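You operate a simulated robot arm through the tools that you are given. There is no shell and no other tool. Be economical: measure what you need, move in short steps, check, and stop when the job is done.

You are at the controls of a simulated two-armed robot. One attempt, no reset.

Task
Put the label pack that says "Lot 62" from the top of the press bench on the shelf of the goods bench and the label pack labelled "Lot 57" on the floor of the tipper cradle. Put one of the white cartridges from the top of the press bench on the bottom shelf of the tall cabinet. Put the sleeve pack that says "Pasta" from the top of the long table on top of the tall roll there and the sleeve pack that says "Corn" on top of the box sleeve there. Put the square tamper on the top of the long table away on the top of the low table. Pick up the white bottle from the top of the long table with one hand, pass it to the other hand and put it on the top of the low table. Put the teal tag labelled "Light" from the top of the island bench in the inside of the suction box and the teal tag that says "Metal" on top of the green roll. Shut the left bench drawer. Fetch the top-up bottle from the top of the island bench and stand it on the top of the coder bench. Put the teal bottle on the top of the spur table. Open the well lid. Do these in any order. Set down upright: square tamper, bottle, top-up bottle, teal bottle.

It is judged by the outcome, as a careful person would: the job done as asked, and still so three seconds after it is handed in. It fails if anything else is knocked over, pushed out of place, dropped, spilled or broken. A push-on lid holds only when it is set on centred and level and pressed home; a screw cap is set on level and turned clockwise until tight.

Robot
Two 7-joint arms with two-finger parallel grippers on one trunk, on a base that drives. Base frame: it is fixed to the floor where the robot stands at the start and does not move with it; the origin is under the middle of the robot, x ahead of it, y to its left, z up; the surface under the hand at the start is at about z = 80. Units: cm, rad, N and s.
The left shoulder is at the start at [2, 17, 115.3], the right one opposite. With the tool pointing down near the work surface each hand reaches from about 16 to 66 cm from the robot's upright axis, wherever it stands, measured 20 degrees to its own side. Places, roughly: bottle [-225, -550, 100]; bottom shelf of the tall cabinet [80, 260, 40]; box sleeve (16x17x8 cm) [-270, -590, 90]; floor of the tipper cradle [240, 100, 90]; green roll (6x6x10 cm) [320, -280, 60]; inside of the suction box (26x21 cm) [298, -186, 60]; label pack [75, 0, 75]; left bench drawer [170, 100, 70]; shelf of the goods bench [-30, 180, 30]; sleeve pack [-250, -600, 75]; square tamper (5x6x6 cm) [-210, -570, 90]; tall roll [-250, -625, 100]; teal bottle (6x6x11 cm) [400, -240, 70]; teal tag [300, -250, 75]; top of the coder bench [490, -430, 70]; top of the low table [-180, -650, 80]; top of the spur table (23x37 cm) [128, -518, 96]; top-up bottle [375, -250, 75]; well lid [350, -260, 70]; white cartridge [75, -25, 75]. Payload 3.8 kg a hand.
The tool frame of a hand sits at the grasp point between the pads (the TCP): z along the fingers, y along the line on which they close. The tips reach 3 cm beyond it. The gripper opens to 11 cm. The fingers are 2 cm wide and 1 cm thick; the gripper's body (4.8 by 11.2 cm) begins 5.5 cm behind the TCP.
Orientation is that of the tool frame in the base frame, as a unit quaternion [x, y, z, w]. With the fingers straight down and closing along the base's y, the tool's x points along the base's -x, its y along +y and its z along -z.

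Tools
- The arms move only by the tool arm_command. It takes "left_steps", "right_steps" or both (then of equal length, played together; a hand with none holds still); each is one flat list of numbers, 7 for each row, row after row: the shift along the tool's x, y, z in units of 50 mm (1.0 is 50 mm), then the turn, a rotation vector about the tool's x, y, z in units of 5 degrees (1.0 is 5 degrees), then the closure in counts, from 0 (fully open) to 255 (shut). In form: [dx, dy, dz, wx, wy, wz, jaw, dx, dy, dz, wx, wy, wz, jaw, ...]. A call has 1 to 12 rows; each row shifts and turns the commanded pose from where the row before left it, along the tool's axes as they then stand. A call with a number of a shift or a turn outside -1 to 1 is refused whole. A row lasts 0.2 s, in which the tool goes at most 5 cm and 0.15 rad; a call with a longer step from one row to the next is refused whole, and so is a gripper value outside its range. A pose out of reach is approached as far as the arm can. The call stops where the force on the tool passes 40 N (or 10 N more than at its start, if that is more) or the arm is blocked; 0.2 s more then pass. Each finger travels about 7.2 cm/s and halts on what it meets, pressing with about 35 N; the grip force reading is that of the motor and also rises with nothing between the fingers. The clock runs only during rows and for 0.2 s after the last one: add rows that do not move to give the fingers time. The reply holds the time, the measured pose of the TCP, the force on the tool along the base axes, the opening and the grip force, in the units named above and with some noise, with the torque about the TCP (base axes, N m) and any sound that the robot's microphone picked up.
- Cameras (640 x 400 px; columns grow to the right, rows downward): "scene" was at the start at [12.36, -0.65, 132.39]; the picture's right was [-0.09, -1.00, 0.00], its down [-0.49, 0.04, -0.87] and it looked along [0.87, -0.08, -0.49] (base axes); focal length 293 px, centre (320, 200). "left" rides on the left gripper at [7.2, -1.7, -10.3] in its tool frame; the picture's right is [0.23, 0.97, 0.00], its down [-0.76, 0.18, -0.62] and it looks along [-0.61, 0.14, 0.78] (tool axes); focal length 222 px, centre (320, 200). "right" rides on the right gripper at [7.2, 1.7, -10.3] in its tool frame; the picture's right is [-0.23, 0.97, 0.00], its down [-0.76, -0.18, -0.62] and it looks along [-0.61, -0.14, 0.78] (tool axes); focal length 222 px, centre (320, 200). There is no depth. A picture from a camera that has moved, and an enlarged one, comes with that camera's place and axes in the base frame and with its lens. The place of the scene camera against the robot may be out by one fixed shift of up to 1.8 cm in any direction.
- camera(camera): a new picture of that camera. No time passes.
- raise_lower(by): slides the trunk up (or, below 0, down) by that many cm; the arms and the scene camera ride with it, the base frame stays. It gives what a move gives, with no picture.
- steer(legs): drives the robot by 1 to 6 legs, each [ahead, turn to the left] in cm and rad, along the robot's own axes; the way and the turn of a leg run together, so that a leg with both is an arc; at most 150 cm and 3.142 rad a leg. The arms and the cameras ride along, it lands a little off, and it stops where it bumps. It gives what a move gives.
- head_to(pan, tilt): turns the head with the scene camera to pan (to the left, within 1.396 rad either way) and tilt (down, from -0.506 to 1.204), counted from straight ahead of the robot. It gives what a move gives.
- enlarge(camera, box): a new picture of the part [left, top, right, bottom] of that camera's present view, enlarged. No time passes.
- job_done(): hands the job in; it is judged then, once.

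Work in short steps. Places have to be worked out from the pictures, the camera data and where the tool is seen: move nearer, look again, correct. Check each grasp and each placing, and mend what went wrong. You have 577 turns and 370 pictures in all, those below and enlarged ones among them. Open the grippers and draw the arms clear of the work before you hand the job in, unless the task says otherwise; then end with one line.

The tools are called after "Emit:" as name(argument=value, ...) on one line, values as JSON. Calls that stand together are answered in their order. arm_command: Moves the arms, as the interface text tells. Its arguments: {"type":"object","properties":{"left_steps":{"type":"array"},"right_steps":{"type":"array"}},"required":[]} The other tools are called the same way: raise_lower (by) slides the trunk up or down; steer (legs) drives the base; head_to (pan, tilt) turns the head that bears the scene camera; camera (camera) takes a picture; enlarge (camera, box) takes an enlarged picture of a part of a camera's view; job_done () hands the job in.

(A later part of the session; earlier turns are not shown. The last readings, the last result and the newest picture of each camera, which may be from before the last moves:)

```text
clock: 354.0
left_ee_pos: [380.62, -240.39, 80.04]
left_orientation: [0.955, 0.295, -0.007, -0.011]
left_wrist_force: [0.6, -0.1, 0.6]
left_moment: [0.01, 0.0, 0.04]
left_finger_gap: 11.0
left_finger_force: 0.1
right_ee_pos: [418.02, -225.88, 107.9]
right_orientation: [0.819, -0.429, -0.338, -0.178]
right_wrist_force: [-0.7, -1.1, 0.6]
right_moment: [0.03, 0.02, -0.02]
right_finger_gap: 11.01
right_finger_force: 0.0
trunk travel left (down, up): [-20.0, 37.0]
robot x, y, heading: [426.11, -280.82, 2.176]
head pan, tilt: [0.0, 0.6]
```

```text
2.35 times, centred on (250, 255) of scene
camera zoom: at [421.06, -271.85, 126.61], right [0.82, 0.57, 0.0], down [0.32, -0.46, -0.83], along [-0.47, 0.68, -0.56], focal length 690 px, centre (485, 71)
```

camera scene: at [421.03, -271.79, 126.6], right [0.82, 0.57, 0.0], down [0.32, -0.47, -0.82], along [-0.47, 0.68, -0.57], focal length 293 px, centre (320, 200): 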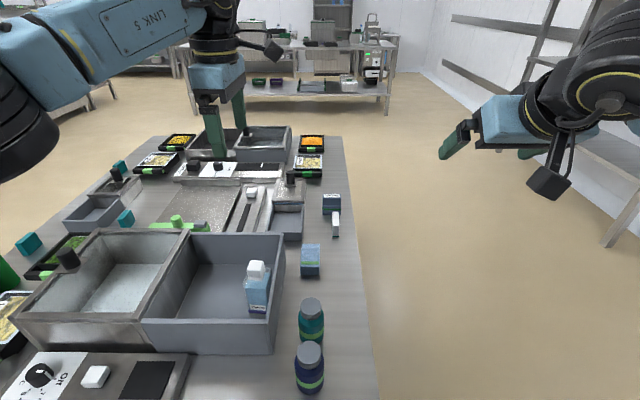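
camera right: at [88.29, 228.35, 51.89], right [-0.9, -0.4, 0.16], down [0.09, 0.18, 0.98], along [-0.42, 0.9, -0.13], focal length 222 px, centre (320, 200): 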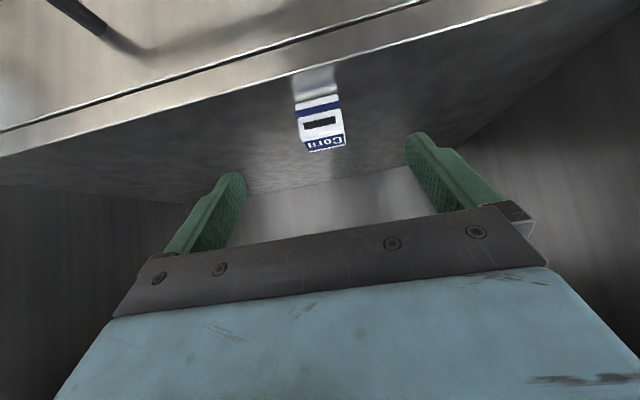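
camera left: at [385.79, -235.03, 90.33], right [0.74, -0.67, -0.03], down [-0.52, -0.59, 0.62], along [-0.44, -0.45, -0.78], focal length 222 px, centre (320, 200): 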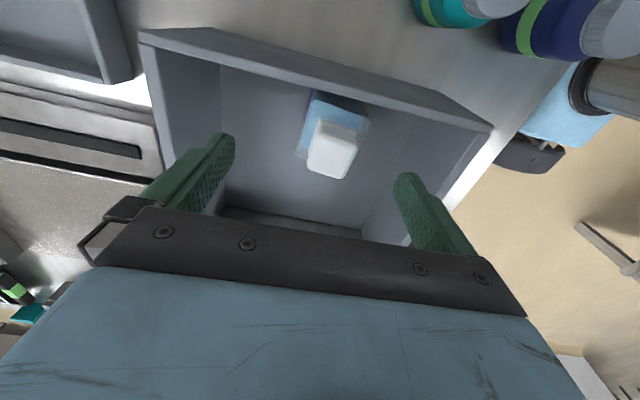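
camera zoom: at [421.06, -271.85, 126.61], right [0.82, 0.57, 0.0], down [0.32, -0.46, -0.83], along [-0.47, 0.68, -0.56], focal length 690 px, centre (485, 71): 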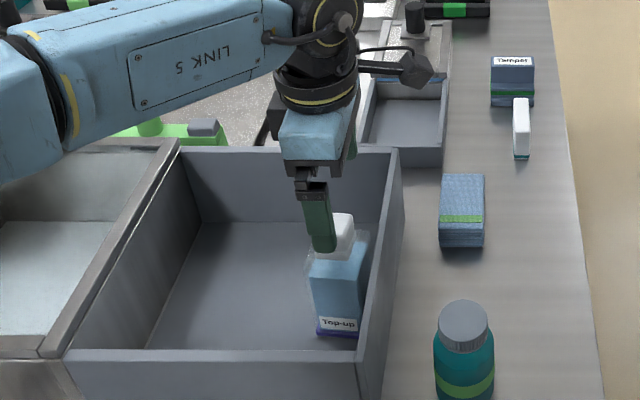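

The "Top-up" label is confirmed. Cap top works out at z≈74, so I shift 0.9 cm and go down to z 70 around the body, then close.

Emit:
arm_command(left_steps=[0, 0.18, 0.2, 0, 0, 0, 0, 0, 0, 0.6, 0, 0, 0, 0, 0, 0, 0.6, 0, 0, 0, 0, 0, 0, 0.6, 0, 0, 0, 0])

Emit:
camera(camera="left")

Emit:
enlarge(camera="scene", box=[150, 170, 350, 340])

```text
clock: 355.0
left_ee_pos: [380.83, -241.02, 70.1]
left_orientation: [0.955, 0.296, -0.008, -0.011]
left_wrist_force: [0.3, -0.2, -0.4]
left_moment: [-0.01, 0.02, 0.01]
left_finger_gap: 11.02
left_finger_force: 0.2
right_ee_pos: [418.17, -226.0, 107.96]
right_orientation: [0.819, -0.429, -0.338, -0.177]
right_wrist_force: [0.4, -0.2, 0.2]
right_moment: [0.03, 0.03, 0.01]
right_finger_gap: 10.99
right_finger_force: 0.1
trunk travel left (down, up): [-20.0, 37.0]
robot x, y, heading: [426.14, -280.75, 2.179]
head pan, tilt: [0.0, 0.6]
```

```text
266 pictures are left
camera left: at [386.03, -235.69, 80.4], right [0.74, -0.68, -0.03], down [-0.52, -0.59, 0.62], along [-0.44, -0.45, -0.78], focal length 222 px, centre (320, 200)
```

left: 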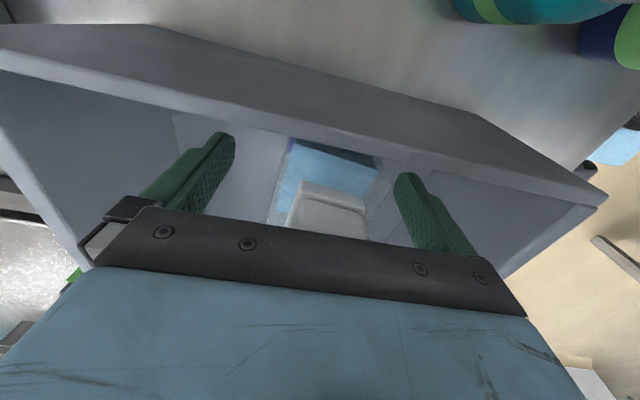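

```text
2.35 times, centred on (250, 255) of scene
camera zoom: at [421.08, -271.82, 126.61], right [0.82, 0.57, 0.0], down [0.32, -0.46, -0.82], along [-0.47, 0.68, -0.57], focal length 690 px, centre (485, 71)
```

zoom: 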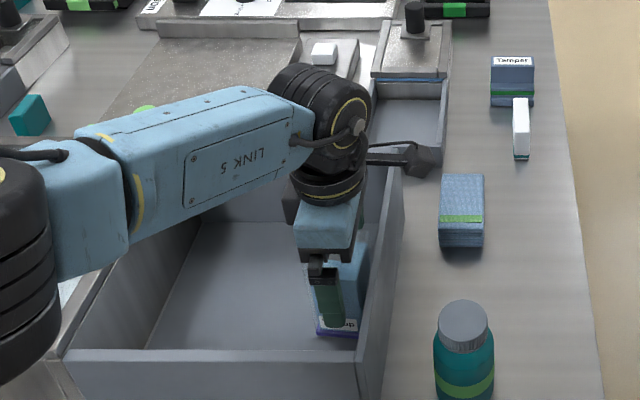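

Around the body. Close and lift a little.

Emit:
arm_command(left_steps=[0, 0, 0, 0, 0, 0, 100, 0, 0, 0, 0, 0, 0, 200, 0, 0, 0, 0, 0, 0, 255, 0, 0, 0, 0, 0, 0, 255, 0, 0, 0, 0, 0, 0, 255])

Emit:
arm_command(left_steps=[0, 0, -0.2, 0, 0, 0, 255, 0, 0, -0.5, 0, 0, 0, 255, 0, 0, -0.8, 0, 0, 0, 255, 0, 0, -0.9, 0, 0, 0, 255, 0, 0, -0.9, 0, 0, 0, 255, 0, 0, -0.9, 0, 0, 0, 255])

Emit:
camera(camera="scene")

```text
clock: 356.2
left_ee_pos: [380.9, -241.09, 70.21]
left_orientation: [0.955, 0.296, -0.008, -0.012]
left_wrist_force: [2.6, -1.5, 1.6]
left_moment: [-0.18, -0.31, -0.02]
left_finger_gap: 5.67
left_finger_force: 34.8
right_ee_pos: [417.99, -226.12, 107.96]
right_orientation: [0.818, -0.429, -0.339, -0.177]
right_wrist_force: [-0.1, -0.4, 0.3]
right_moment: [-0.02, 0.01, 0.02]
right_finger_gap: 11.0
right_finger_force: 0.0
trunk travel left (down, up): [-20.0, 37.0]
robot x, y, heading: [426.28, -281.0, 2.175]
head pan, tilt: [0.0, 0.6]
```

```text
clock: 357.6
left_ee_pos: [381.27, -241.56, 91.39]
left_orientation: [0.955, 0.295, -0.008, -0.012]
left_wrist_force: [0.3, -0.8, -3.8]
left_moment: [0.01, -0.03, -0.02]
left_finger_gap: 5.64
left_finger_force: 35.2
right_ee_pos: [417.94, -225.97, 107.89]
right_orientation: [0.818, -0.429, -0.338, -0.177]
right_wrist_force: [-0.2, -0.2, -0.1]
right_moment: [0.02, -0.02, -0.04]
right_finger_gap: 11.02
right_finger_force: 0.0
trunk travel left (down, up): [-20.0, 37.0]
robot x, y, heading: [426.22, -280.92, 2.177]
head pan, tilt: [0.0, 0.6]
```

```text
264 pictures are left
camera scene: at [421.08, -271.84, 126.61], right [0.82, 0.57, 0.0], down [0.32, -0.46, -0.83], along [-0.47, 0.68, -0.56], focal length 293 px, centre (320, 200)
```

scene: 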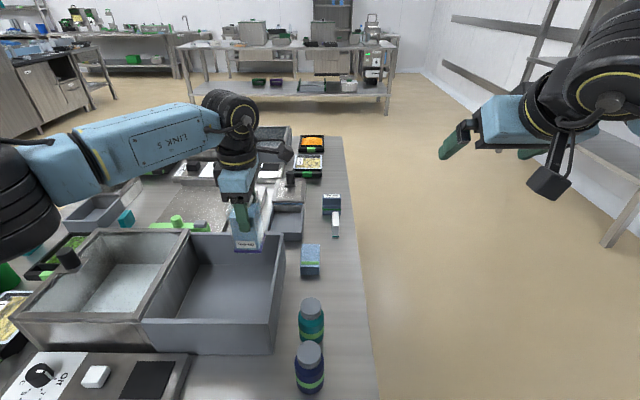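

Bottle held. I raise it, back off, and turn round to the coder bench.

Emit:
arm_command(left_steps=[0, 0, -0.9, 0, 0, 0, 255, 0, 0, -0.9, 0, 0, 0, 255, 0, 0, -0.9, 0, 0, 0, 255])

Emit:
steer(legs=[[-22, 0], [0, 3.134]])

Emit:
head_to(pan=0.0, tilt=0.5)

Emit:
camera(camera="scene")

```text
clock: 358.4
left_ee_pos: [381.71, -241.88, 104.81]
left_orientation: [0.955, 0.295, -0.006, -0.011]
left_wrist_force: [0.0, -0.3, -3.2]
left_moment: [-0.01, -0.02, 0.0]
left_finger_gap: 5.63
left_finger_force: 34.8
right_ee_pos: [418.03, -225.99, 107.96]
right_orientation: [0.819, -0.429, -0.339, -0.177]
right_wrist_force: [0.0, -0.5, 0.2]
right_moment: [-0.01, 0.01, 0.01]
right_finger_gap: 11.0
right_finger_force: 0.0
trunk travel left (down, up): [-20.0, 37.0]
robot x, y, heading: [426.01, -281.07, 2.172]
head pan, tilt: [0.0, 0.6]
```

```text
clock: 367.5
left_ee_pos: [484.48, -337.02, 104.66]
left_orientation: [-0.309, 0.951, -0.011, 0.007]
left_wrist_force: [0.1, -0.6, -2.5]
left_moment: [0.0, 0.05, -0.01]
left_finger_gap: 5.6
left_finger_force: 35.6
right_ee_pos: [448.34, -354.08, 107.96]
right_orientation: [0.417, 0.825, -0.172, 0.34]
right_wrist_force: [-0.4, 0.2, -0.1]
right_moment: [-0.01, -0.01, -0.01]
right_finger_gap: 11.01
right_finger_force: 0.1
trunk travel left (down, up): [-20.0, 37.0]
robot x, y, heading: [438.64, -299.42, -0.932]
head pan, tilt: [0.0, 0.6]
```

```text
clock: 368.2
left_ee_pos: [484.37, -337.08, 104.66]
left_orientation: [-0.31, 0.95, -0.012, 0.008]
left_wrist_force: [0.2, -0.1, -3.1]
left_moment: [-0.02, 0.01, 0.01]
left_finger_gap: 5.56
left_finger_force: 34.4
right_ee_pos: [448.42, -354.1, 107.82]
right_orientation: [0.417, 0.825, -0.172, 0.341]
right_wrist_force: [-0.5, -0.7, -0.7]
right_moment: [-0.02, -0.02, 0.03]
right_finger_gap: 11.01
right_finger_force: 0.1
trunk travel left (down, up): [-20.0, 37.0]
robot x, y, heading: [439.23, -299.5, -0.937]
head pan, tilt: [0.0, 0.499]
```

```text
263 pictures are left
camera scene: at [446.6, -308.16, 127.51], right [-0.81, -0.59, 0.0], down [-0.28, 0.39, -0.88], along [0.52, -0.71, -0.48], focal length 293 px, centre (320, 200)
```

scene: 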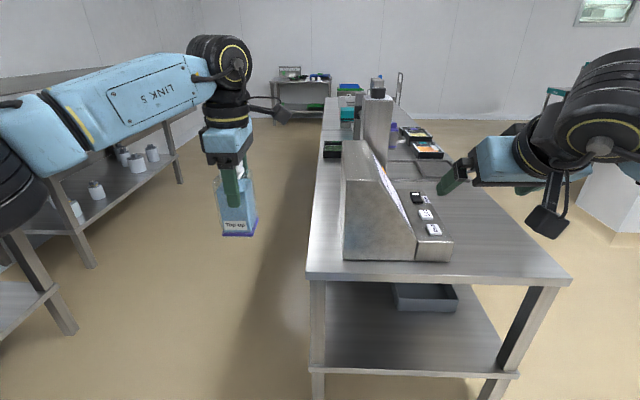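

The coder bench front edge is at w≈568, with a clear spot right of the machine at u≈144. I drive so the left hand comes over it.

Emit:
steer(legs=[[0, -1.606], [64, 0], [0, 1.571], [27, 0]])

Emit:
camera(camera="scene")

Emit:
camera(camera="left")

```text
clock: 380.9
left_ee_pos: [446.86, -397.14, 104.66]
left_orientation: [-0.298, 0.955, -0.011, 0.007]
left_wrist_force: [-0.3, -0.2, -4.6]
left_moment: [0.06, 0.03, -0.01]
left_finger_gap: 5.61
left_finger_force: 34.8
right_ee_pos: [410.48, -413.28, 107.92]
right_orientation: [0.428, 0.82, -0.176, 0.338]
right_wrist_force: [-1.1, 0.6, -0.3]
right_moment: [0.02, 0.0, -0.01]
right_finger_gap: 10.99
right_finger_force: 0.1
trunk travel left (down, up): [-20.0, 37.0]
robot x, y, heading: [401.99, -358.37, -0.958]
head pan, tilt: [0.0, 0.499]
```

```text
262 pictures are left
camera scene: at [409.81, -367.29, 127.51], right [-0.82, -0.57, 0.0], down [-0.27, 0.39, -0.88], along [0.5, -0.72, -0.48], focal length 293 px, centre (320, 200)
```

scene: 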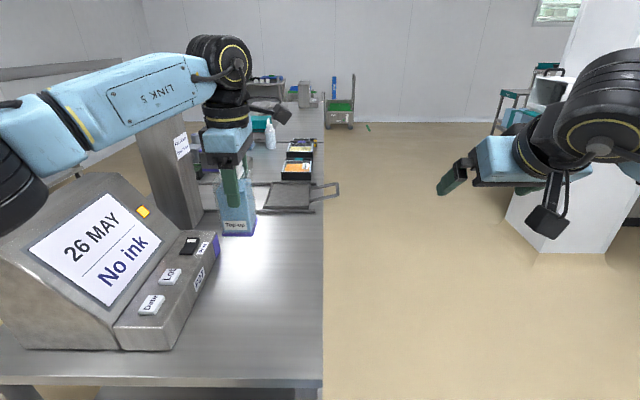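

```text
261 pictures are left
camera left: at [441.61, -402.42, 114.88], right [-0.74, 0.67, -0.03], down [0.51, 0.59, 0.62], along [0.43, 0.45, -0.78], focal length 222 px, centre (320, 200)
```

left: 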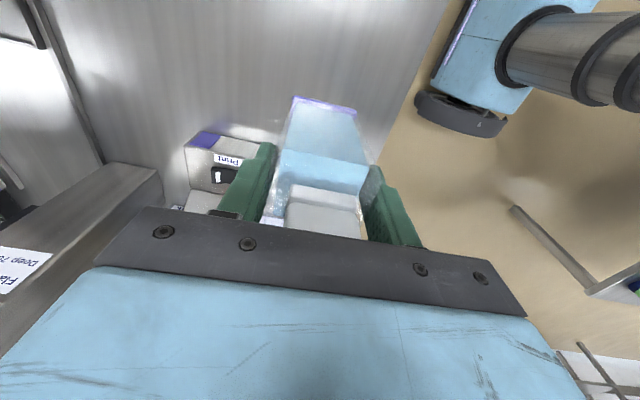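

The spot under the bottle is clear. I straighten the 1.4° lean and lower.

Emit:
arm_command(left_steps=[0, 0, 0.5, -0.29, 0.08, 0, 255, 0, 0, 0.9, 0, 0, 0, 255, 0, 0, 0.9, 0, 0, 0, 255, 0, 0, 0.9, 0, 0, 0, 255, 0, 0, 0.9, 0, 0, 0, 255, 0, 0, 0.4, 0, 0, 0, 255])

Emit:
camera(camera="left")

Emit:
camera(camera="scene")

```text
clock: 382.3
left_ee_pos: [446.92, -397.04, 82.0]
left_orientation: [-0.297, 0.955, 0.0, 0.0]
left_wrist_force: [0.4, 0.5, 2.7]
left_moment: [0.39, -0.01, 0.04]
left_finger_gap: 5.59
left_finger_force: 34.7
right_ee_pos: [410.29, -413.03, 108.04]
right_orientation: [0.426, 0.82, -0.176, 0.339]
right_wrist_force: [-0.7, -0.3, 0.2]
right_moment: [-0.01, 0.01, -0.02]
right_finger_gap: 11.0
right_finger_force: 0.0
trunk travel left (down, up): [-20.0, 37.0]
robot x, y, heading: [401.8, -358.03, -0.964]
head pan, tilt: [0.0, 0.499]
```

```text
260 pictures are left
camera left: at [441.91, -402.48, 92.47], right [-0.74, 0.67, 0.0], down [0.52, 0.58, 0.62], along [0.42, 0.46, -0.78], focal length 222 px, centre (320, 200)
```

left: 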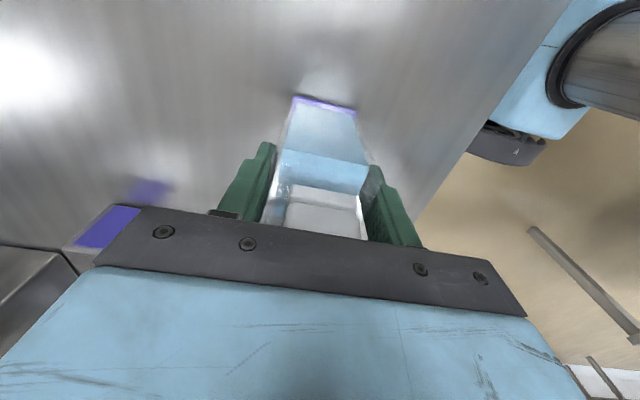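

```text
259 pictures are left
camera scene: at [409.7, -367.16, 127.54], right [-0.82, -0.57, 0.0], down [-0.27, 0.39, -0.88], along [0.5, -0.72, -0.48], focal length 293 px, centre (320, 200)
```

scene: 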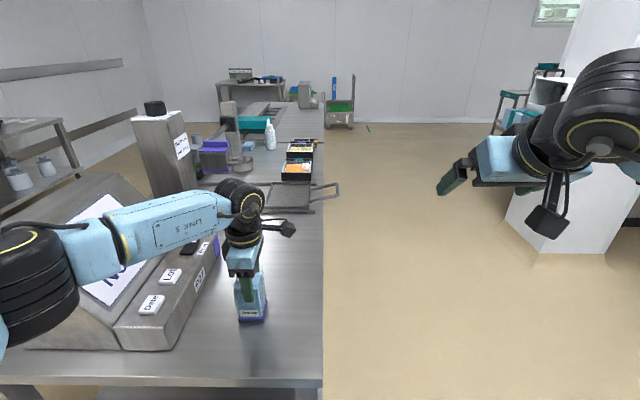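

Contact seems to have just begun. One more tiny step to confirm.

Emit:
arm_command(left_steps=[0, 0, 0.03, 0, 0, 0, 255, 0, 0, 0.02, 0, 0, 0, 255])

```text
clock: 382.9
left_ee_pos: [447.03, -397.06, 82.18]
left_orientation: [-0.298, 0.955, -0.002, 0.001]
left_wrist_force: [2.2, 1.6, 16.9]
left_moment: [1.09, -0.52, -0.13]
left_finger_gap: 5.59
left_finger_force: 35.1
right_ee_pos: [410.28, -413.0, 108.01]
right_orientation: [0.427, 0.82, -0.176, 0.339]
right_wrist_force: [0.8, 0.4, -0.2]
right_moment: [0.02, -0.01, 0.01]
right_finger_gap: 10.99
right_finger_force: 0.0
trunk travel left (down, up): [-20.0, 37.0]
robot x, y, heading: [402.23, -358.23, -0.959]
head pan, tilt: [0.0, 0.499]
```

Firm contact. Ease off, open, and lift clear.

Emit:
arm_command(left_steps=[0, 0, -0.04, 0, 0, 0, 255, 0, 0, 0, 0, 0, 0, 170, 0, 0, 0, 0, 0, 0, 90, 0, 0, 0, 0, 0, 0, 40, 0, 0, 0, 0, 0, 0, 40, 0, 0, -0.3, 0, 0, 0, 40, 0, 0, -0.6, 0, 0, 0, 40, 0, 0, -0.9, 0, 0, 0, 40, 0, 0, -0.9, 0, 0, 0, 40, 0, 0, -0.9, 0, 0, 0, 40])

Emit:
camera(camera="scene")

Emit:
camera(camera="left")

```text
clock: 385.1
left_ee_pos: [446.97, -397.07, 100.2]
left_orientation: [-0.298, 0.954, -0.001, 0.0]
left_wrist_force: [0.2, 0.1, 0.0]
left_moment: [0.01, -0.01, 0.0]
left_finger_gap: 9.27
left_finger_force: 0.0
right_ee_pos: [410.37, -413.06, 108.02]
right_orientation: [0.427, 0.819, -0.177, 0.339]
right_wrist_force: [0.1, -0.6, -0.4]
right_moment: [-0.01, -0.03, 0.02]
right_finger_gap: 10.99
right_finger_force: 0.1
trunk travel left (down, up): [-20.0, 37.0]
robot x, y, heading: [402.3, -358.47, -0.96]
head pan, tilt: [0.0, 0.499]
```

```text
258 pictures are left
camera scene: at [409.7, -367.18, 127.52], right [-0.82, -0.57, 0.0], down [-0.27, 0.39, -0.88], along [0.5, -0.72, -0.48], focal length 293 px, centre (320, 200)
```

scene: 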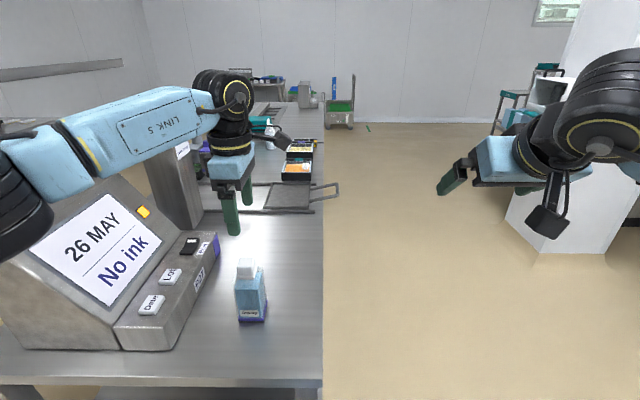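

```text
257 pictures are left
camera left: at [441.88, -402.47, 110.48], right [-0.74, 0.67, 0.0], down [0.52, 0.58, 0.62], along [0.42, 0.46, -0.78], focal length 222 px, centre (320, 200)
```

left: 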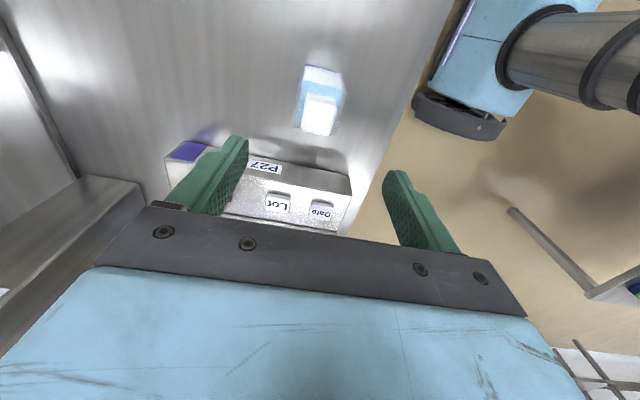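

The top-up bottle stands on the coder bench. Now back to the island for the well lid.

Emit:
steer(legs=[[-27, 0], [0, 1.559], [20, 0], [0, 1.571], [22, 0]])

Emit:
head_to(pan=0.0, tilt=0.8)

Emit:
camera(camera="scene")

Emit:
camera(camera="left")

```text
clock: 397.1
left_ee_pos: [346.58, -267.86, 100.08]
left_orientation: [0.956, 0.294, 0.0, -0.001]
left_wrist_force: [-0.2, -0.3, -0.4]
left_moment: [-0.03, 0.0, 0.04]
left_finger_gap: 9.29
left_finger_force: 0.0
right_ee_pos: [383.36, -252.13, 107.81]
right_orientation: [0.818, -0.431, -0.337, -0.178]
right_wrist_force: [-0.5, -0.4, 0.8]
right_moment: [0.03, 0.03, 0.04]
right_finger_gap: 11.02
right_finger_force: 0.2
trunk travel left (down, up): [-20.0, 37.0]
robot x, y, heading: [390.62, -307.15, 2.172]
head pan, tilt: [0.0, 0.499]
```

```text
clock: 397.9
left_ee_pos: [346.65, -267.98, 100.18]
left_orientation: [0.956, 0.294, 0.0, -0.001]
left_wrist_force: [0.2, 0.0, 0.1]
left_moment: [-0.01, 0.03, 0.01]
left_finger_gap: 9.28
left_finger_force: 0.1
right_ee_pos: [383.33, -252.19, 107.93]
right_orientation: [0.818, -0.431, -0.338, -0.178]
right_wrist_force: [-0.2, -0.3, 0.3]
right_moment: [0.02, 0.01, 0.02]
right_finger_gap: 11.0
right_finger_force: 0.2
trunk travel left (down, up): [-20.0, 37.0]
robot x, y, heading: [391.02, -307.23, 2.176]
head pan, tilt: [0.0, 0.799]
```

```text
256 pictures are left
camera scene: at [386.62, -298.65, 124.93], right [0.82, 0.57, 0.0], down [0.41, -0.59, -0.7], along [-0.4, 0.57, -0.72], focal length 293 px, centre (320, 200)
```

scene: 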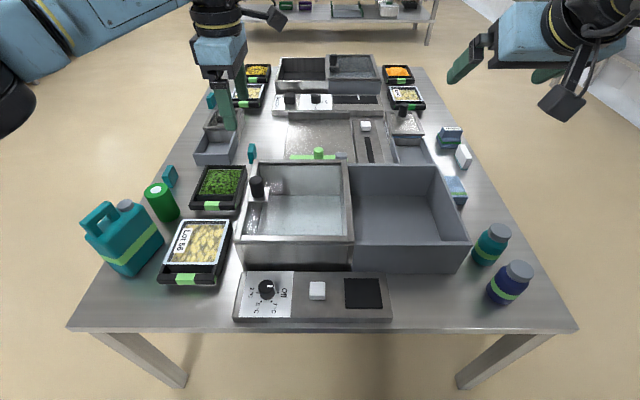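

```text
255 pictures are left
camera left: at [351.53, -262.39, 110.41], right [0.74, -0.68, 0.0], down [-0.53, -0.58, 0.62], along [-0.42, -0.46, -0.78], focal length 222 px, centre (320, 200)
```

left: 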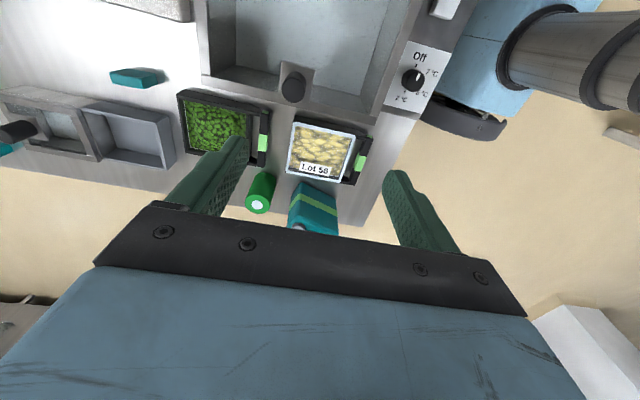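

Emit:
enlarge(camera="scene", box=[220, 140, 380, 280])

Emit:
enlarge(camera="left", box=[180, 0, 440, 160])

```text
2.86 times, centred on (300, 210) of scene
camera zoom: at [386.62, -298.65, 124.93], right [0.82, 0.57, 0.0], down [0.41, -0.59, -0.7], along [-0.4, 0.57, -0.72], focal length 838 px, centre (377, 171)
```

zoom: 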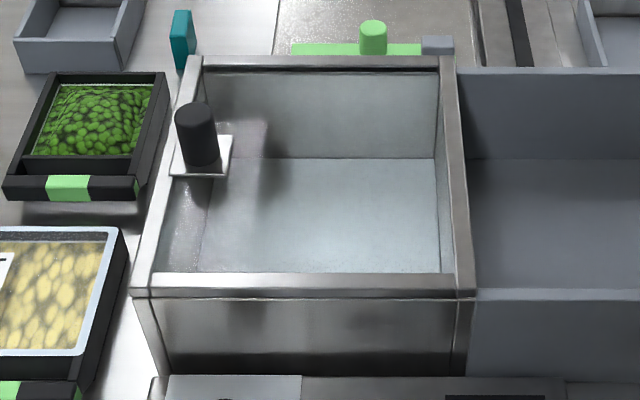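

```text
2.46 times, centred on (310, 80) of left
camera zoom: at [351.53, -262.39, 110.41], right [0.74, -0.68, 0.0], down [-0.53, -0.58, 0.62], along [-0.42, -0.46, -0.78], focal length 547 px, centre (345, 495)
```

zoom: 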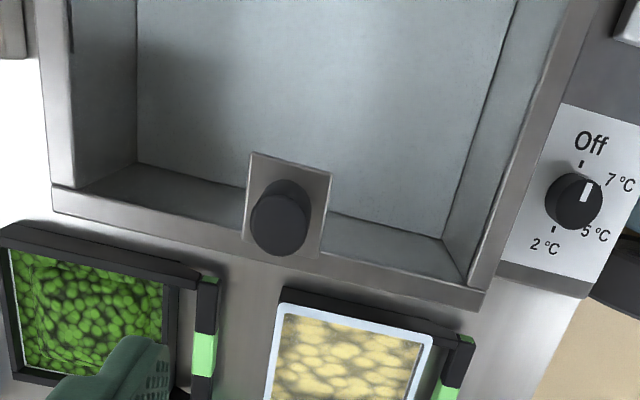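

The neighbouring suction box shows how such a lid rests when open: slid sideways over the gray half. So this lid slides toward +u. I bring the left hand down onto the knob at about (344.6,-265,79).

Emit:
arm_command(left_steps=[0, -0.363, 0.7, 0, 0, 0, 60, 0, -0.363, 0.9, 0, 0, 0, 60, 0, 0, 0.9, 0, 0, 0, 60, 0, 0, 0.9, 0, 0, 0, 60])

Emit:
camera(camera="left")

Emit:
enlarge(camera="scene", box=[200, 120, 360, 260])

```text
clock: 398.9
left_ee_pos: [344.44, -264.7, 82.99]
left_orientation: [0.956, 0.294, 0.001, -0.001]
left_wrist_force: [-0.9, 0.9, 0.7]
left_moment: [0.01, -0.05, 0.0]
left_finger_gap: 8.44
left_finger_force: 0.0
right_ee_pos: [383.33, -252.1, 108.03]
right_orientation: [0.818, -0.43, -0.338, -0.177]
right_wrist_force: [-0.3, 0.9, -0.1]
right_moment: [0.0, 0.01, -0.03]
right_finger_gap: 10.99
right_finger_force: 0.1
trunk travel left (down, up): [-20.0, 37.0]
robot x, y, heading: [391.1, -307.4, 2.177]
head pan, tilt: [0.0, 0.799]
```

```text
252 pictures are left
camera left: at [349.4, -259.23, 93.29], right [0.74, -0.68, 0.0], down [-0.53, -0.58, 0.62], along [-0.42, -0.46, -0.78], focal length 222 px, centre (320, 200)
```

left: 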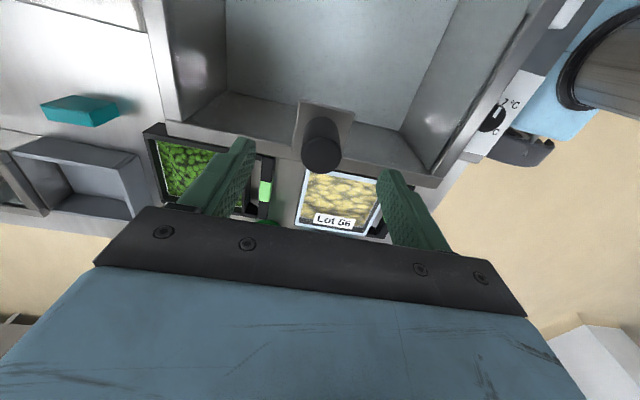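

```text
2.86 times, centred on (280, 190) of scene
camera zoom: at [386.62, -298.63, 124.92], right [0.82, 0.57, 0.0], down [0.41, -0.59, -0.7], along [-0.39, 0.57, -0.72], focal length 838 px, centre (434, 229)
```

zoom: 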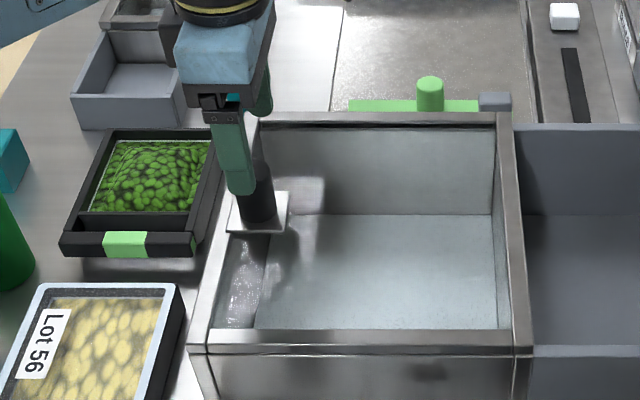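

The knob is exactly on the tool axis. Descend 4.5 cm and close.

Emit:
arm_command(left_steps=[0, 0, 0.5, 0, 0, 0, 60, 0, 0, 0.35, 0, 0, 0, 60, 0, 0, 0, 0, 0, 0, 130, 0, 0, 0, 0, 0, 0, 200, 0, 0, 0, 0, 0, 0, 255, 0, 0, 0, 0, 0, 0, 255, 0, 0, 0, 0, 0, 0, 255])

Emit:
enlarge(camera="scene", box=[200, 120, 360, 260])

```text
clock: 400.5
left_ee_pos: [344.52, -264.94, 78.91]
left_orientation: [0.956, 0.294, 0.0, 0.0]
left_wrist_force: [7.2, -10.1, -3.1]
left_moment: [-0.41, -0.18, 0.05]
left_finger_gap: 3.13
left_finger_force: 45.1
right_ee_pos: [383.32, -252.3, 108.06]
right_orientation: [0.818, -0.43, -0.337, -0.177]
right_wrist_force: [-0.5, 0.7, 0.7]
right_moment: [0.0, 0.02, 0.0]
right_finger_gap: 11.0
right_finger_force: 0.2
trunk travel left (down, up): [-20.0, 37.0]
robot x, y, heading: [391.18, -307.16, 2.175]
head pan, tilt: [0.0, 0.799]
```

```text
2.86 times, centred on (280, 190) of scene
camera zoom: at [386.67, -298.75, 124.93], right [0.82, 0.57, 0.0], down [0.41, -0.59, -0.7], along [-0.4, 0.58, -0.72], focal length 838 px, centre (434, 229)
```

zoom: 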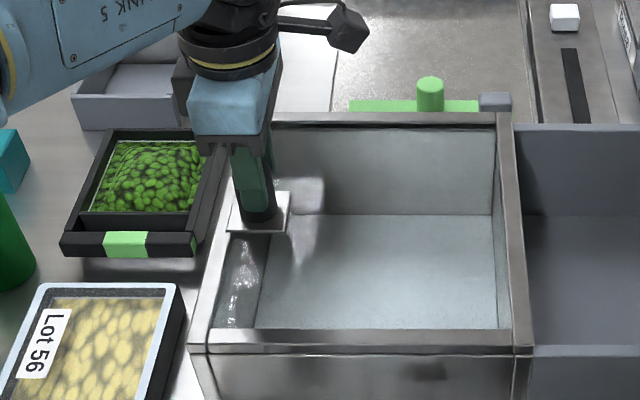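

Knob gripped. I slide it toward +u gently, 4 cm first.

Emit:
arm_command(left_steps=[0.05, 0.02, 0, 0, 0, 0, 255, 0.2, 0, 0, 0, 0, 0, 255, 0.25, 0, 0, 0, 0, 0, 255, 0.3, 0, 0, 0, 0, 0, 255])

Emit:
enlarge(camera="scene", box=[200, 120, 360, 260])

```text
clock: 401.5
left_ee_pos: [347.96, -262.73, 78.82]
left_orientation: [0.956, 0.294, 0.0, -0.001]
left_wrist_force: [-0.4, 5.5, -11.3]
left_moment: [-0.3, 0.64, 0.21]
left_finger_gap: 3.14
left_finger_force: 45.2
right_ee_pos: [383.37, -251.96, 107.85]
right_orientation: [0.818, -0.431, -0.337, -0.178]
right_wrist_force: [-0.3, 0.0, 0.0]
right_moment: [0.01, 0.0, 0.03]
right_finger_gap: 10.98
right_finger_force: 0.1
trunk travel left (down, up): [-20.0, 37.0]
robot x, y, heading: [391.04, -307.45, 2.176]
head pan, tilt: [0.0, 0.799]
```

```text
2.86 times, centred on (280, 190) of scene
camera zoom: at [386.62, -298.49, 124.9], right [0.82, 0.57, 0.0], down [0.41, -0.59, -0.7], along [-0.39, 0.57, -0.72], focal length 838 px, centre (434, 229)
```

zoom: 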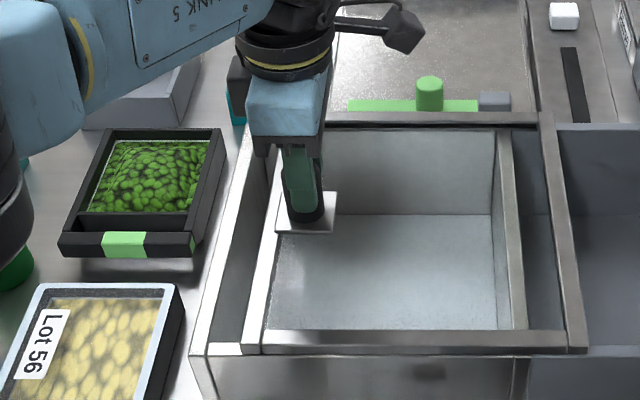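

The lid slides as expected. Continue 16 cm.

Emit:
arm_command(left_steps=[0.4, 0, 0.01, 0, 0, 0, 255, 0.4, 0, 0, 0, 0, 0, 255, 0.4, 0, 0, 0, 0, 0, 255, 0.4, 0, 0, 0, 0, 0, 255, 0.4, 0, 0, 0, 0, 0, 255, 0.4, 0, 0, 0, 0, 0, 255, 0.4, 0, 0, 0, 0, 0, 255, 0.4, 0, 0, 0, 0, 0, 255])

Emit:
camera(camera="scene")

```text
clock: 402.3
left_ee_pos: [351.03, -260.64, 78.82]
left_orientation: [0.954, 0.298, -0.004, -0.007]
left_wrist_force: [-7.5, 12.4, -10.9]
left_moment: [0.23, -0.74, -0.13]
left_finger_gap: 3.15
left_finger_force: 45.2
left hand out of reach, approached as far as the arm can: row 2, 3
right_ee_pos: [383.24, -251.92, 107.79]
right_orientation: [0.818, -0.43, -0.337, -0.178]
right_wrist_force: [-0.4, -0.5, 0.7]
right_moment: [0.04, 0.0, 0.02]
right_finger_gap: 11.0
right_finger_force: 0.0
trunk travel left (down, up): [-20.0, 37.0]
robot x, y, heading: [390.94, -306.99, 2.17]
head pan, tilt: [0.0, 0.799]
stopped in row 3 (left hand): the force on the tool passed its limit at 46 N (the readings are from after the stop); the commanded pose is now the measured one
```

```text
248 pictures are left
camera scene: at [386.53, -298.38, 124.89], right [0.82, 0.57, 0.0], down [0.41, -0.59, -0.7], along [-0.39, 0.57, -0.72], focal length 293 px, centre (320, 200)
```

scene: 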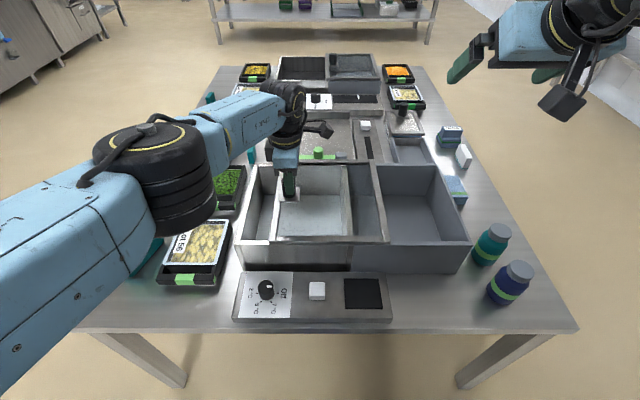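

The left arm runs out of motion in this twisted pose. I release and will finish with the right hand from a better stance.

Emit:
arm_command(left_steps=[0, 0, 0, 0, 0, 0, 170, 0, 0, 0, 0, 0, 0, 80, 0, 0, 0, 0, 0, 0, 0, 0, 0, -0.5, 0, 0, 0, 0, 0, 0, -0.9, 0, 0, 0, 0, 0, 0, -0.9, 0, 0, 0, 0, 0, 0, -0.9, 0, 0, 0, 0, 0, 0, -0.9, 0, 0, 0, 0, 0, 0, -0.9, 0, 0, 0, 0])

Emit:
arm_command(left_steps=[-0.5, 0, 0, 0, 0, 1, 0, 0, 0, 0, 0, 0, 1, 0, 0, 0, 0, 0, 0, 1, 0, 0, 0, 0, 0, 0, 1, 0, 0, 0, 0, 0, 0, 1, 0, 0, 0, 0, 0, 0, 1, 0, 0, 0, 0, 0, 0, 1, 0, 0, 0, 0, 0, 0, 1, 0, 0, 0, 0, 0, 0, 1, 0, 0, 0, 0, 0, 0, 1, 0, 0, 0, 0, 0, 0, 1, 0, 0, 0, 0, 0, 0, 1, 0])

Emit:
arm_command(left_steps=[0, 0, 0, 0, 0, 1, 0, 0, 0, 0, 0, 0, 1, 0, 0, 0, 0, 0, 0, 1, 0, 0, 0, 0, 0, 0, 1, 0, 0, 0, 0, 0, 0, 1, 0, 0, 0, 0, 0, 0, 0.5, 0])

Emit:
steer(legs=[[-22, 0], [0, 1.571], [27, 0], [0, -1.575], [20, 0]])

Emit:
camera(camera="scene")

Emit:
camera(camera="right")

```text
clock: 404.3
left_ee_pos: [351.39, -261.28, 104.29]
left_orientation: [0.955, 0.297, -0.004, -0.008]
left_wrist_force: [0.1, 0.2, 0.3]
left_moment: [0.0, 0.0, -0.01]
left_finger_gap: 11.01
left_finger_force: 0.1
right_ee_pos: [383.33, -252.24, 108.01]
right_orientation: [0.818, -0.43, -0.338, -0.177]
right_wrist_force: [0.0, 0.5, 0.3]
right_moment: [-0.01, 0.0, -0.03]
right_finger_gap: 11.02
right_finger_force: 0.1
trunk travel left (down, up): [-20.0, 37.0]
robot x, y, heading: [391.22, -307.08, 2.177]
head pan, tilt: [0.0, 0.799]
```

```text
clock: 406.9
left_ee_pos: [349.26, -262.58, 104.03]
left_orientation: [0.975, -0.22, -0.007, -0.005]
left_wrist_force: [-0.3, -0.9, -0.2]
left_moment: [-0.02, 0.03, -0.02]
left_finger_gap: 11.02
left_finger_force: 0.0
right_ee_pos: [383.33, -252.19, 107.94]
right_orientation: [0.818, -0.431, -0.338, -0.178]
right_wrist_force: [0.5, -0.5, -0.5]
right_moment: [0.02, 0.02, -0.01]
right_finger_gap: 11.0
right_finger_force: 0.0
trunk travel left (down, up): [-20.0, 37.0]
robot x, y, heading: [391.34, -306.92, 2.172]
head pan, tilt: [0.0, 0.799]
```

```text
clock: 408.3
left_ee_pos: [349.38, -262.48, 104.13]
left_orientation: [0.895, -0.445, -0.008, -0.003]
left_wrist_force: [0.5, 0.0, 1.3]
left_moment: [-0.02, 0.0, 0.03]
left_finger_gap: 11.0
left_finger_force: 0.0
right_ee_pos: [383.17, -252.1, 108.02]
right_orientation: [0.818, -0.43, -0.338, -0.177]
right_wrist_force: [0.2, -0.2, 1.1]
right_moment: [0.04, 0.0, -0.02]
right_finger_gap: 10.99
right_finger_force: 0.0
trunk travel left (down, up): [-20.0, 37.0]
robot x, y, heading: [391.17, -307.16, 2.167]
head pan, tilt: [0.0, 0.799]
```

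```text
clock: 420.3
left_ee_pos: [328.24, -279.11, 104.05]
left_orientation: [0.896, -0.444, -0.007, -0.003]
left_wrist_force: [-0.4, 0.5, -0.4]
left_moment: [-0.03, -0.03, 0.04]
left_finger_gap: 10.99
left_finger_force: 0.0
right_ee_pos: [362.25, -268.59, 108.0]
right_orientation: [0.818, -0.43, -0.337, -0.178]
right_wrist_force: [0.6, 0.4, 0.2]
right_moment: [-0.04, 0.03, 0.01]
right_finger_gap: 10.98
right_finger_force: 0.1
trunk travel left (down, up): [-20.0, 37.0]
robot x, y, heading: [370.08, -323.72, 2.174]
head pan, tilt: [0.0, 0.799]
```

```text
247 pictures are left
camera scene: at [365.58, -315.05, 124.91], right [0.82, 0.57, 0.0], down [0.41, -0.59, -0.7], along [-0.4, 0.57, -0.72], focal length 293 px, centre (320, 200)
```

scene: 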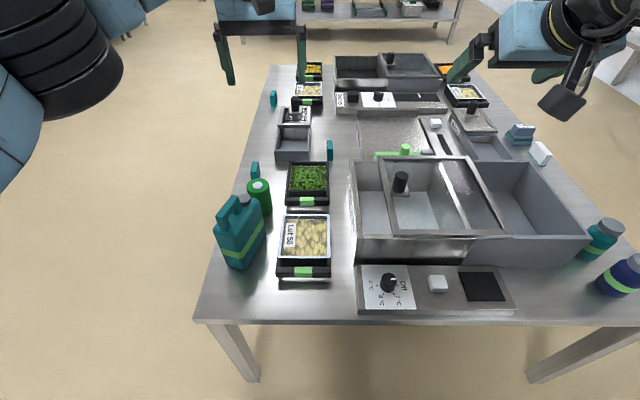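

```text
246 pictures are left
camera right: at [367.78, -279.76, 110.05], right [-0.89, -0.42, 0.16], down [0.09, 0.18, 0.98], along [-0.44, 0.89, -0.13], focal length 222 px, centre (320, 200)
```

right: 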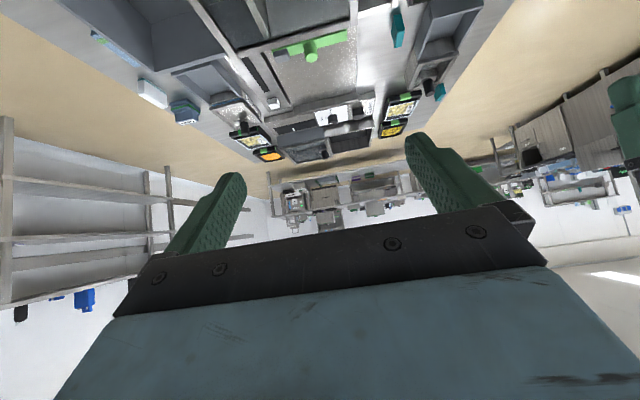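

Now the knob is ahead-right of me, good for the right hand in its tilted pose. I approach to a pre-grasp point.

Emit:
arm_command(right_steps=[0.407, 0.158, 0.723, 0, 0, 0, 60, 0.407, 0.158, 0.723, 0, 0, 0, 60, 0.407, 0.158, 0.723, 0, 0, 0, 60, 0.407, 0.158, 0.723, 0, 0, 0, 60, 0.407, 0.158, 0.723, 0, 0, 0, 60, 0.37, 0.158, 0.68, 0, 0, 0, 60])

Emit:
camera(camera="right")

Emit:
enlarge(camera="scene", box=[320, 120, 520, 270])

```text
clock: 421.7
left_ee_pos: [328.22, -279.07, 104.19]
left_orientation: [0.896, -0.444, -0.007, -0.002]
left_wrist_force: [-0.7, 0.0, 0.5]
left_moment: [-0.01, 0.01, 0.0]
left_finger_gap: 11.03
left_finger_force: 0.1
right_ee_pos: [354.77, -265.95, 84.26]
right_orientation: [0.818, -0.43, -0.338, -0.177]
right_wrist_force: [0.7, -0.4, 0.0]
right_moment: [0.02, -0.01, 0.01]
right_finger_gap: 8.44
right_finger_force: 0.1
trunk travel left (down, up): [-20.0, 37.0]
robot x, y, heading: [370.17, -323.45, 2.171]
head pan, tilt: [0.0, 0.799]
```

```text
245 pictures are left
camera right: at [360.3, -277.15, 86.36], right [-0.89, -0.42, 0.16], down [0.09, 0.18, 0.98], along [-0.44, 0.89, -0.13], focal length 222 px, centre (320, 200)
```

right: 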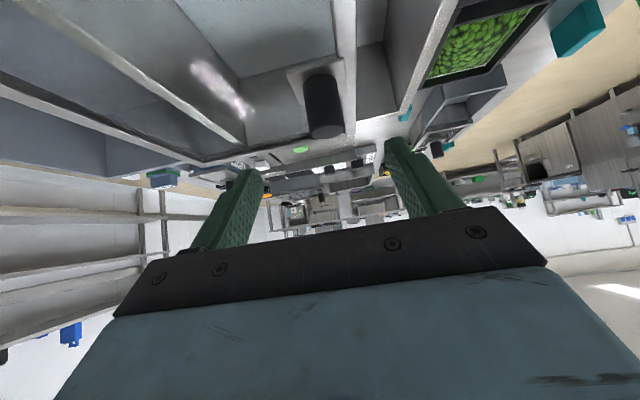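

```text
2.67 times, centred on (420, 195) of scene
camera zoom: at [365.6, -315.11, 124.92], right [0.82, 0.57, 0.0], down [0.41, -0.59, -0.7], along [-0.4, 0.57, -0.72], focal length 782 px, centre (53, 213)
```

zoom: 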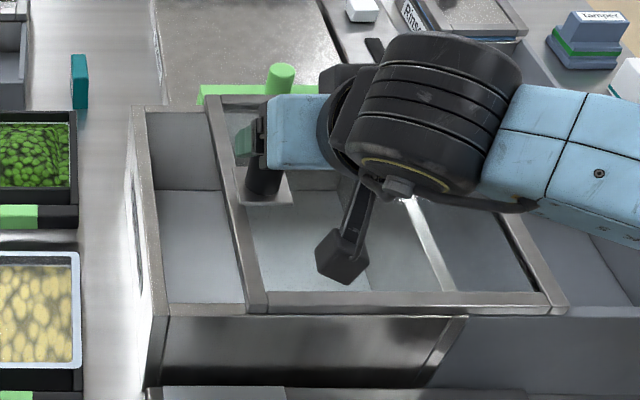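

The knob is on the approach line. Advance 8 cm, close.

Emit:
arm_command(right_steps=[0, 0, 0.8, 0, 0, 0, 60, 0, 0, 0.8, 0, 0, 0, 60, 0, 0, 0, 0, 0, 0, 150, 0, 0, 0, 0, 0, 0, 255, 0, 0, 0, 0, 0, 0, 255, 0, 0, 0, 0, 0, 0, 255])

Emit:
camera(camera="right")

```text
clock: 423.1
left_ee_pos: [328.2, -279.04, 104.08]
left_orientation: [0.896, -0.445, -0.007, -0.003]
left_wrist_force: [-0.2, 0.0, -0.1]
left_moment: [-0.02, -0.03, 0.03]
left_finger_gap: 11.0
left_finger_force: 0.0
right_ee_pos: [351.41, -261.31, 78.93]
right_orientation: [0.818, -0.43, -0.338, -0.178]
right_wrist_force: [1.6, 0.5, -0.2]
right_moment: [0.09, 0.0, 0.05]
right_finger_gap: 3.11
right_finger_force: 45.2
trunk travel left (down, up): [-20.0, 37.0]
robot x, y, heading: [370.14, -323.58, 2.173]
head pan, tilt: [0.0, 0.799]
```

```text
243 pictures are left
camera right: at [357.01, -272.46, 80.99], right [-0.89, -0.42, 0.16], down [0.09, 0.18, 0.98], along [-0.44, 0.89, -0.13], focal length 222 px, centre (320, 200)
```

right: 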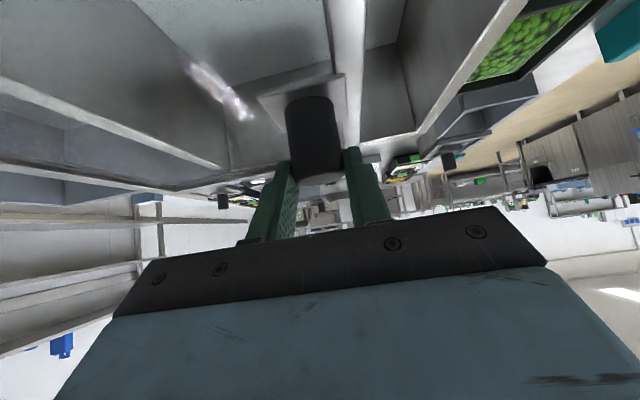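

Gripped. Slide along +u, 16 cm.

Emit:
arm_command(right_steps=[0, -0.2, 0, 0, 0, 0, 255, 0, -0.4, 0, 0, 0, 0, 255, 0, -0.4, 0, 0, 0, 0, 255, 0, -0.4, 0, 0, 0, 0, 255, 0, -0.4, 0, 0, 0, 0, 255, 0, -0.4, 0, 0, 0, 0, 255, 0, -0.4, 0, 0, 0, 0, 255, 0, -0.4, 0, 0, 0, 0, 255])

Emit:
camera(camera="scene")

```text
clock: 424.9
left_ee_pos: [328.45, -279.23, 104.35]
left_orientation: [0.895, -0.445, -0.008, -0.003]
left_wrist_force: [-0.3, 0.6, 0.0]
left_moment: [0.01, 0.03, -0.01]
left_finger_gap: 11.02
left_finger_force: 0.0
right_ee_pos: [363.86, -252.76, 78.88]
right_orientation: [0.817, -0.431, -0.338, -0.18]
right_wrist_force: [7.5, -8.0, 14.6]
right_moment: [0.03, -0.23, -0.29]
right_finger_gap: 3.12
right_finger_force: 44.9
trunk travel left (down, up): [-20.0, 37.0]
robot x, y, heading: [369.83, -323.65, 2.171]
head pan, tilt: [0.0, 0.799]
```

```text
242 pictures are left
camera scene: at [365.74, -315.31, 124.95], right [0.82, 0.57, 0.0], down [0.41, -0.59, -0.7], along [-0.4, 0.58, -0.72], focal length 293 px, centre (320, 200)
```

scene: 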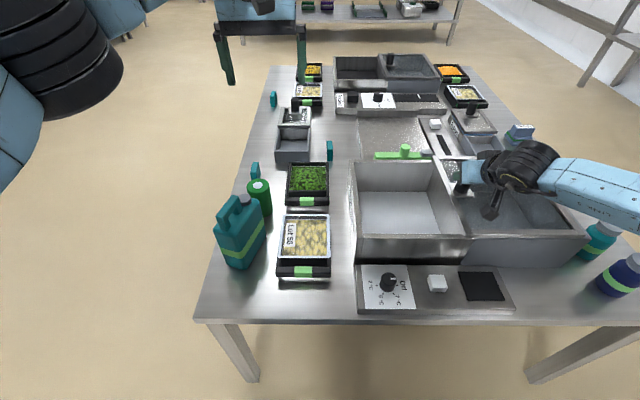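

Almost fully open. A few more centimetres until the stop.

Emit:
arm_command(right_steps=[-0.01, -0.2, -0.01, 0, 0, 0, 255, 0, -0.2, 0, 0, 0, 0, 255, 0, -0.2, 0, 0, 0, 0, 255, 0, -0.2, 0, 0, 0, 0, 255, 0, -0.2, 0, 0, 0, 0, 255])

Emit:
camera(camera="scene")

```text
clock: 425.9
left_ee_pos: [328.25, -279.35, 104.34]
left_orientation: [0.896, -0.444, -0.008, -0.004]
left_wrist_force: [-0.8, -0.7, 0.2]
left_moment: [0.0, 0.03, 0.01]
left_finger_gap: 11.0
left_finger_force: 0.1
right_ee_pos: [365.23, -251.75, 78.8]
right_orientation: [0.822, -0.42, -0.347, -0.167]
right_wrist_force: [2.8, -15.0, 10.3]
right_moment: [-0.25, -0.43, 0.47]
right_finger_gap: 3.15
right_finger_force: 45.1
trunk travel left (down, up): [-20.0, 37.0]
robot x, y, heading: [370.58, -323.94, 2.174]
head pan, tilt: [0.0, 0.799]
stopped in row 4 (right hand): the force on the tool passed its limit at 45 N (the readings are from after the stop); the commanded pose is now the measured one
```

```text
241 pictures are left
camera scene: at [365.71, -315.39, 124.95], right [0.82, 0.57, 0.0], down [0.41, -0.59, -0.7], along [-0.4, 0.57, -0.72], focal length 293 px, centre (320, 200)
```

scene: 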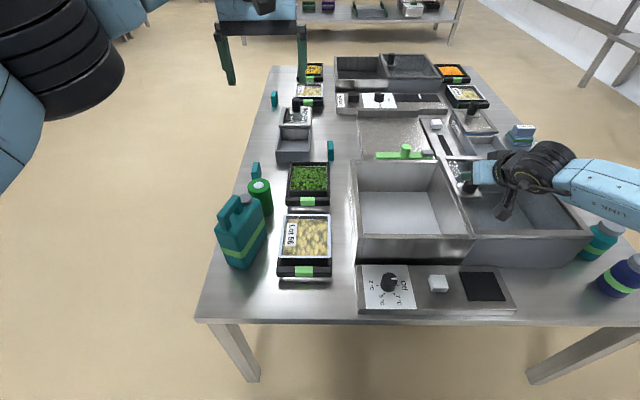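

The lid has reached its stop; the well is open. Release and withdraw.

Emit:
arm_command(right_steps=[0, 0, 0, 0, 0, 0, 170, 0, 0, 0, 0, 0, 0, 60, 0, 0, 0, 0, 0, 0, 0, 0, 0, -0.5, 0, 0, 0, 0, 0, 0, -0.9, 0, 0, 0, 0, -0.6, 0, -0.6, 0, 0, 0, 0, -0.6, 0, -0.6, 0, 0, 0, 0, -0.6, 0, -0.6, 0, 0, 0, 0, -0.6, 0, -0.6, 0, 0, 0, 0])

Emit:
enlarge(camera="scene", box=[330, 40, 620, 280])

```text
clock: 427.9
left_ee_pos: [328.1, -279.34, 104.16]
left_orientation: [0.896, -0.443, -0.006, -0.002]
left_wrist_force: [-0.5, 0.6, -1.0]
left_moment: [0.03, -0.02, 0.02]
left_finger_gap: 11.01
left_finger_force: 0.0
right_ee_pos: [368.65, -255.54, 100.59]
right_orientation: [0.823, -0.421, -0.343, -0.166]
right_wrist_force: [0.1, 0.3, 0.0]
right_moment: [-0.03, 0.04, -0.02]
right_finger_gap: 11.0
right_finger_force: 0.0
trunk travel left (down, up): [-20.0, 37.0]
robot x, y, heading: [370.23, -323.47, 2.173]
head pan, tilt: [0.0, 0.799]
```

```text
1.67 times, centred on (475, 160) of scene
camera zoom: at [365.55, -315.21, 124.93], right [0.82, 0.57, 0.0], down [0.41, -0.59, -0.7], along [-0.4, 0.57, -0.72], focal length 489 px, centre (62, 267)
```

zoom: 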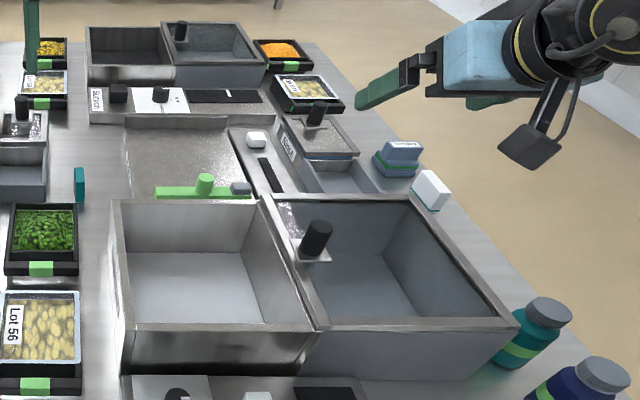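

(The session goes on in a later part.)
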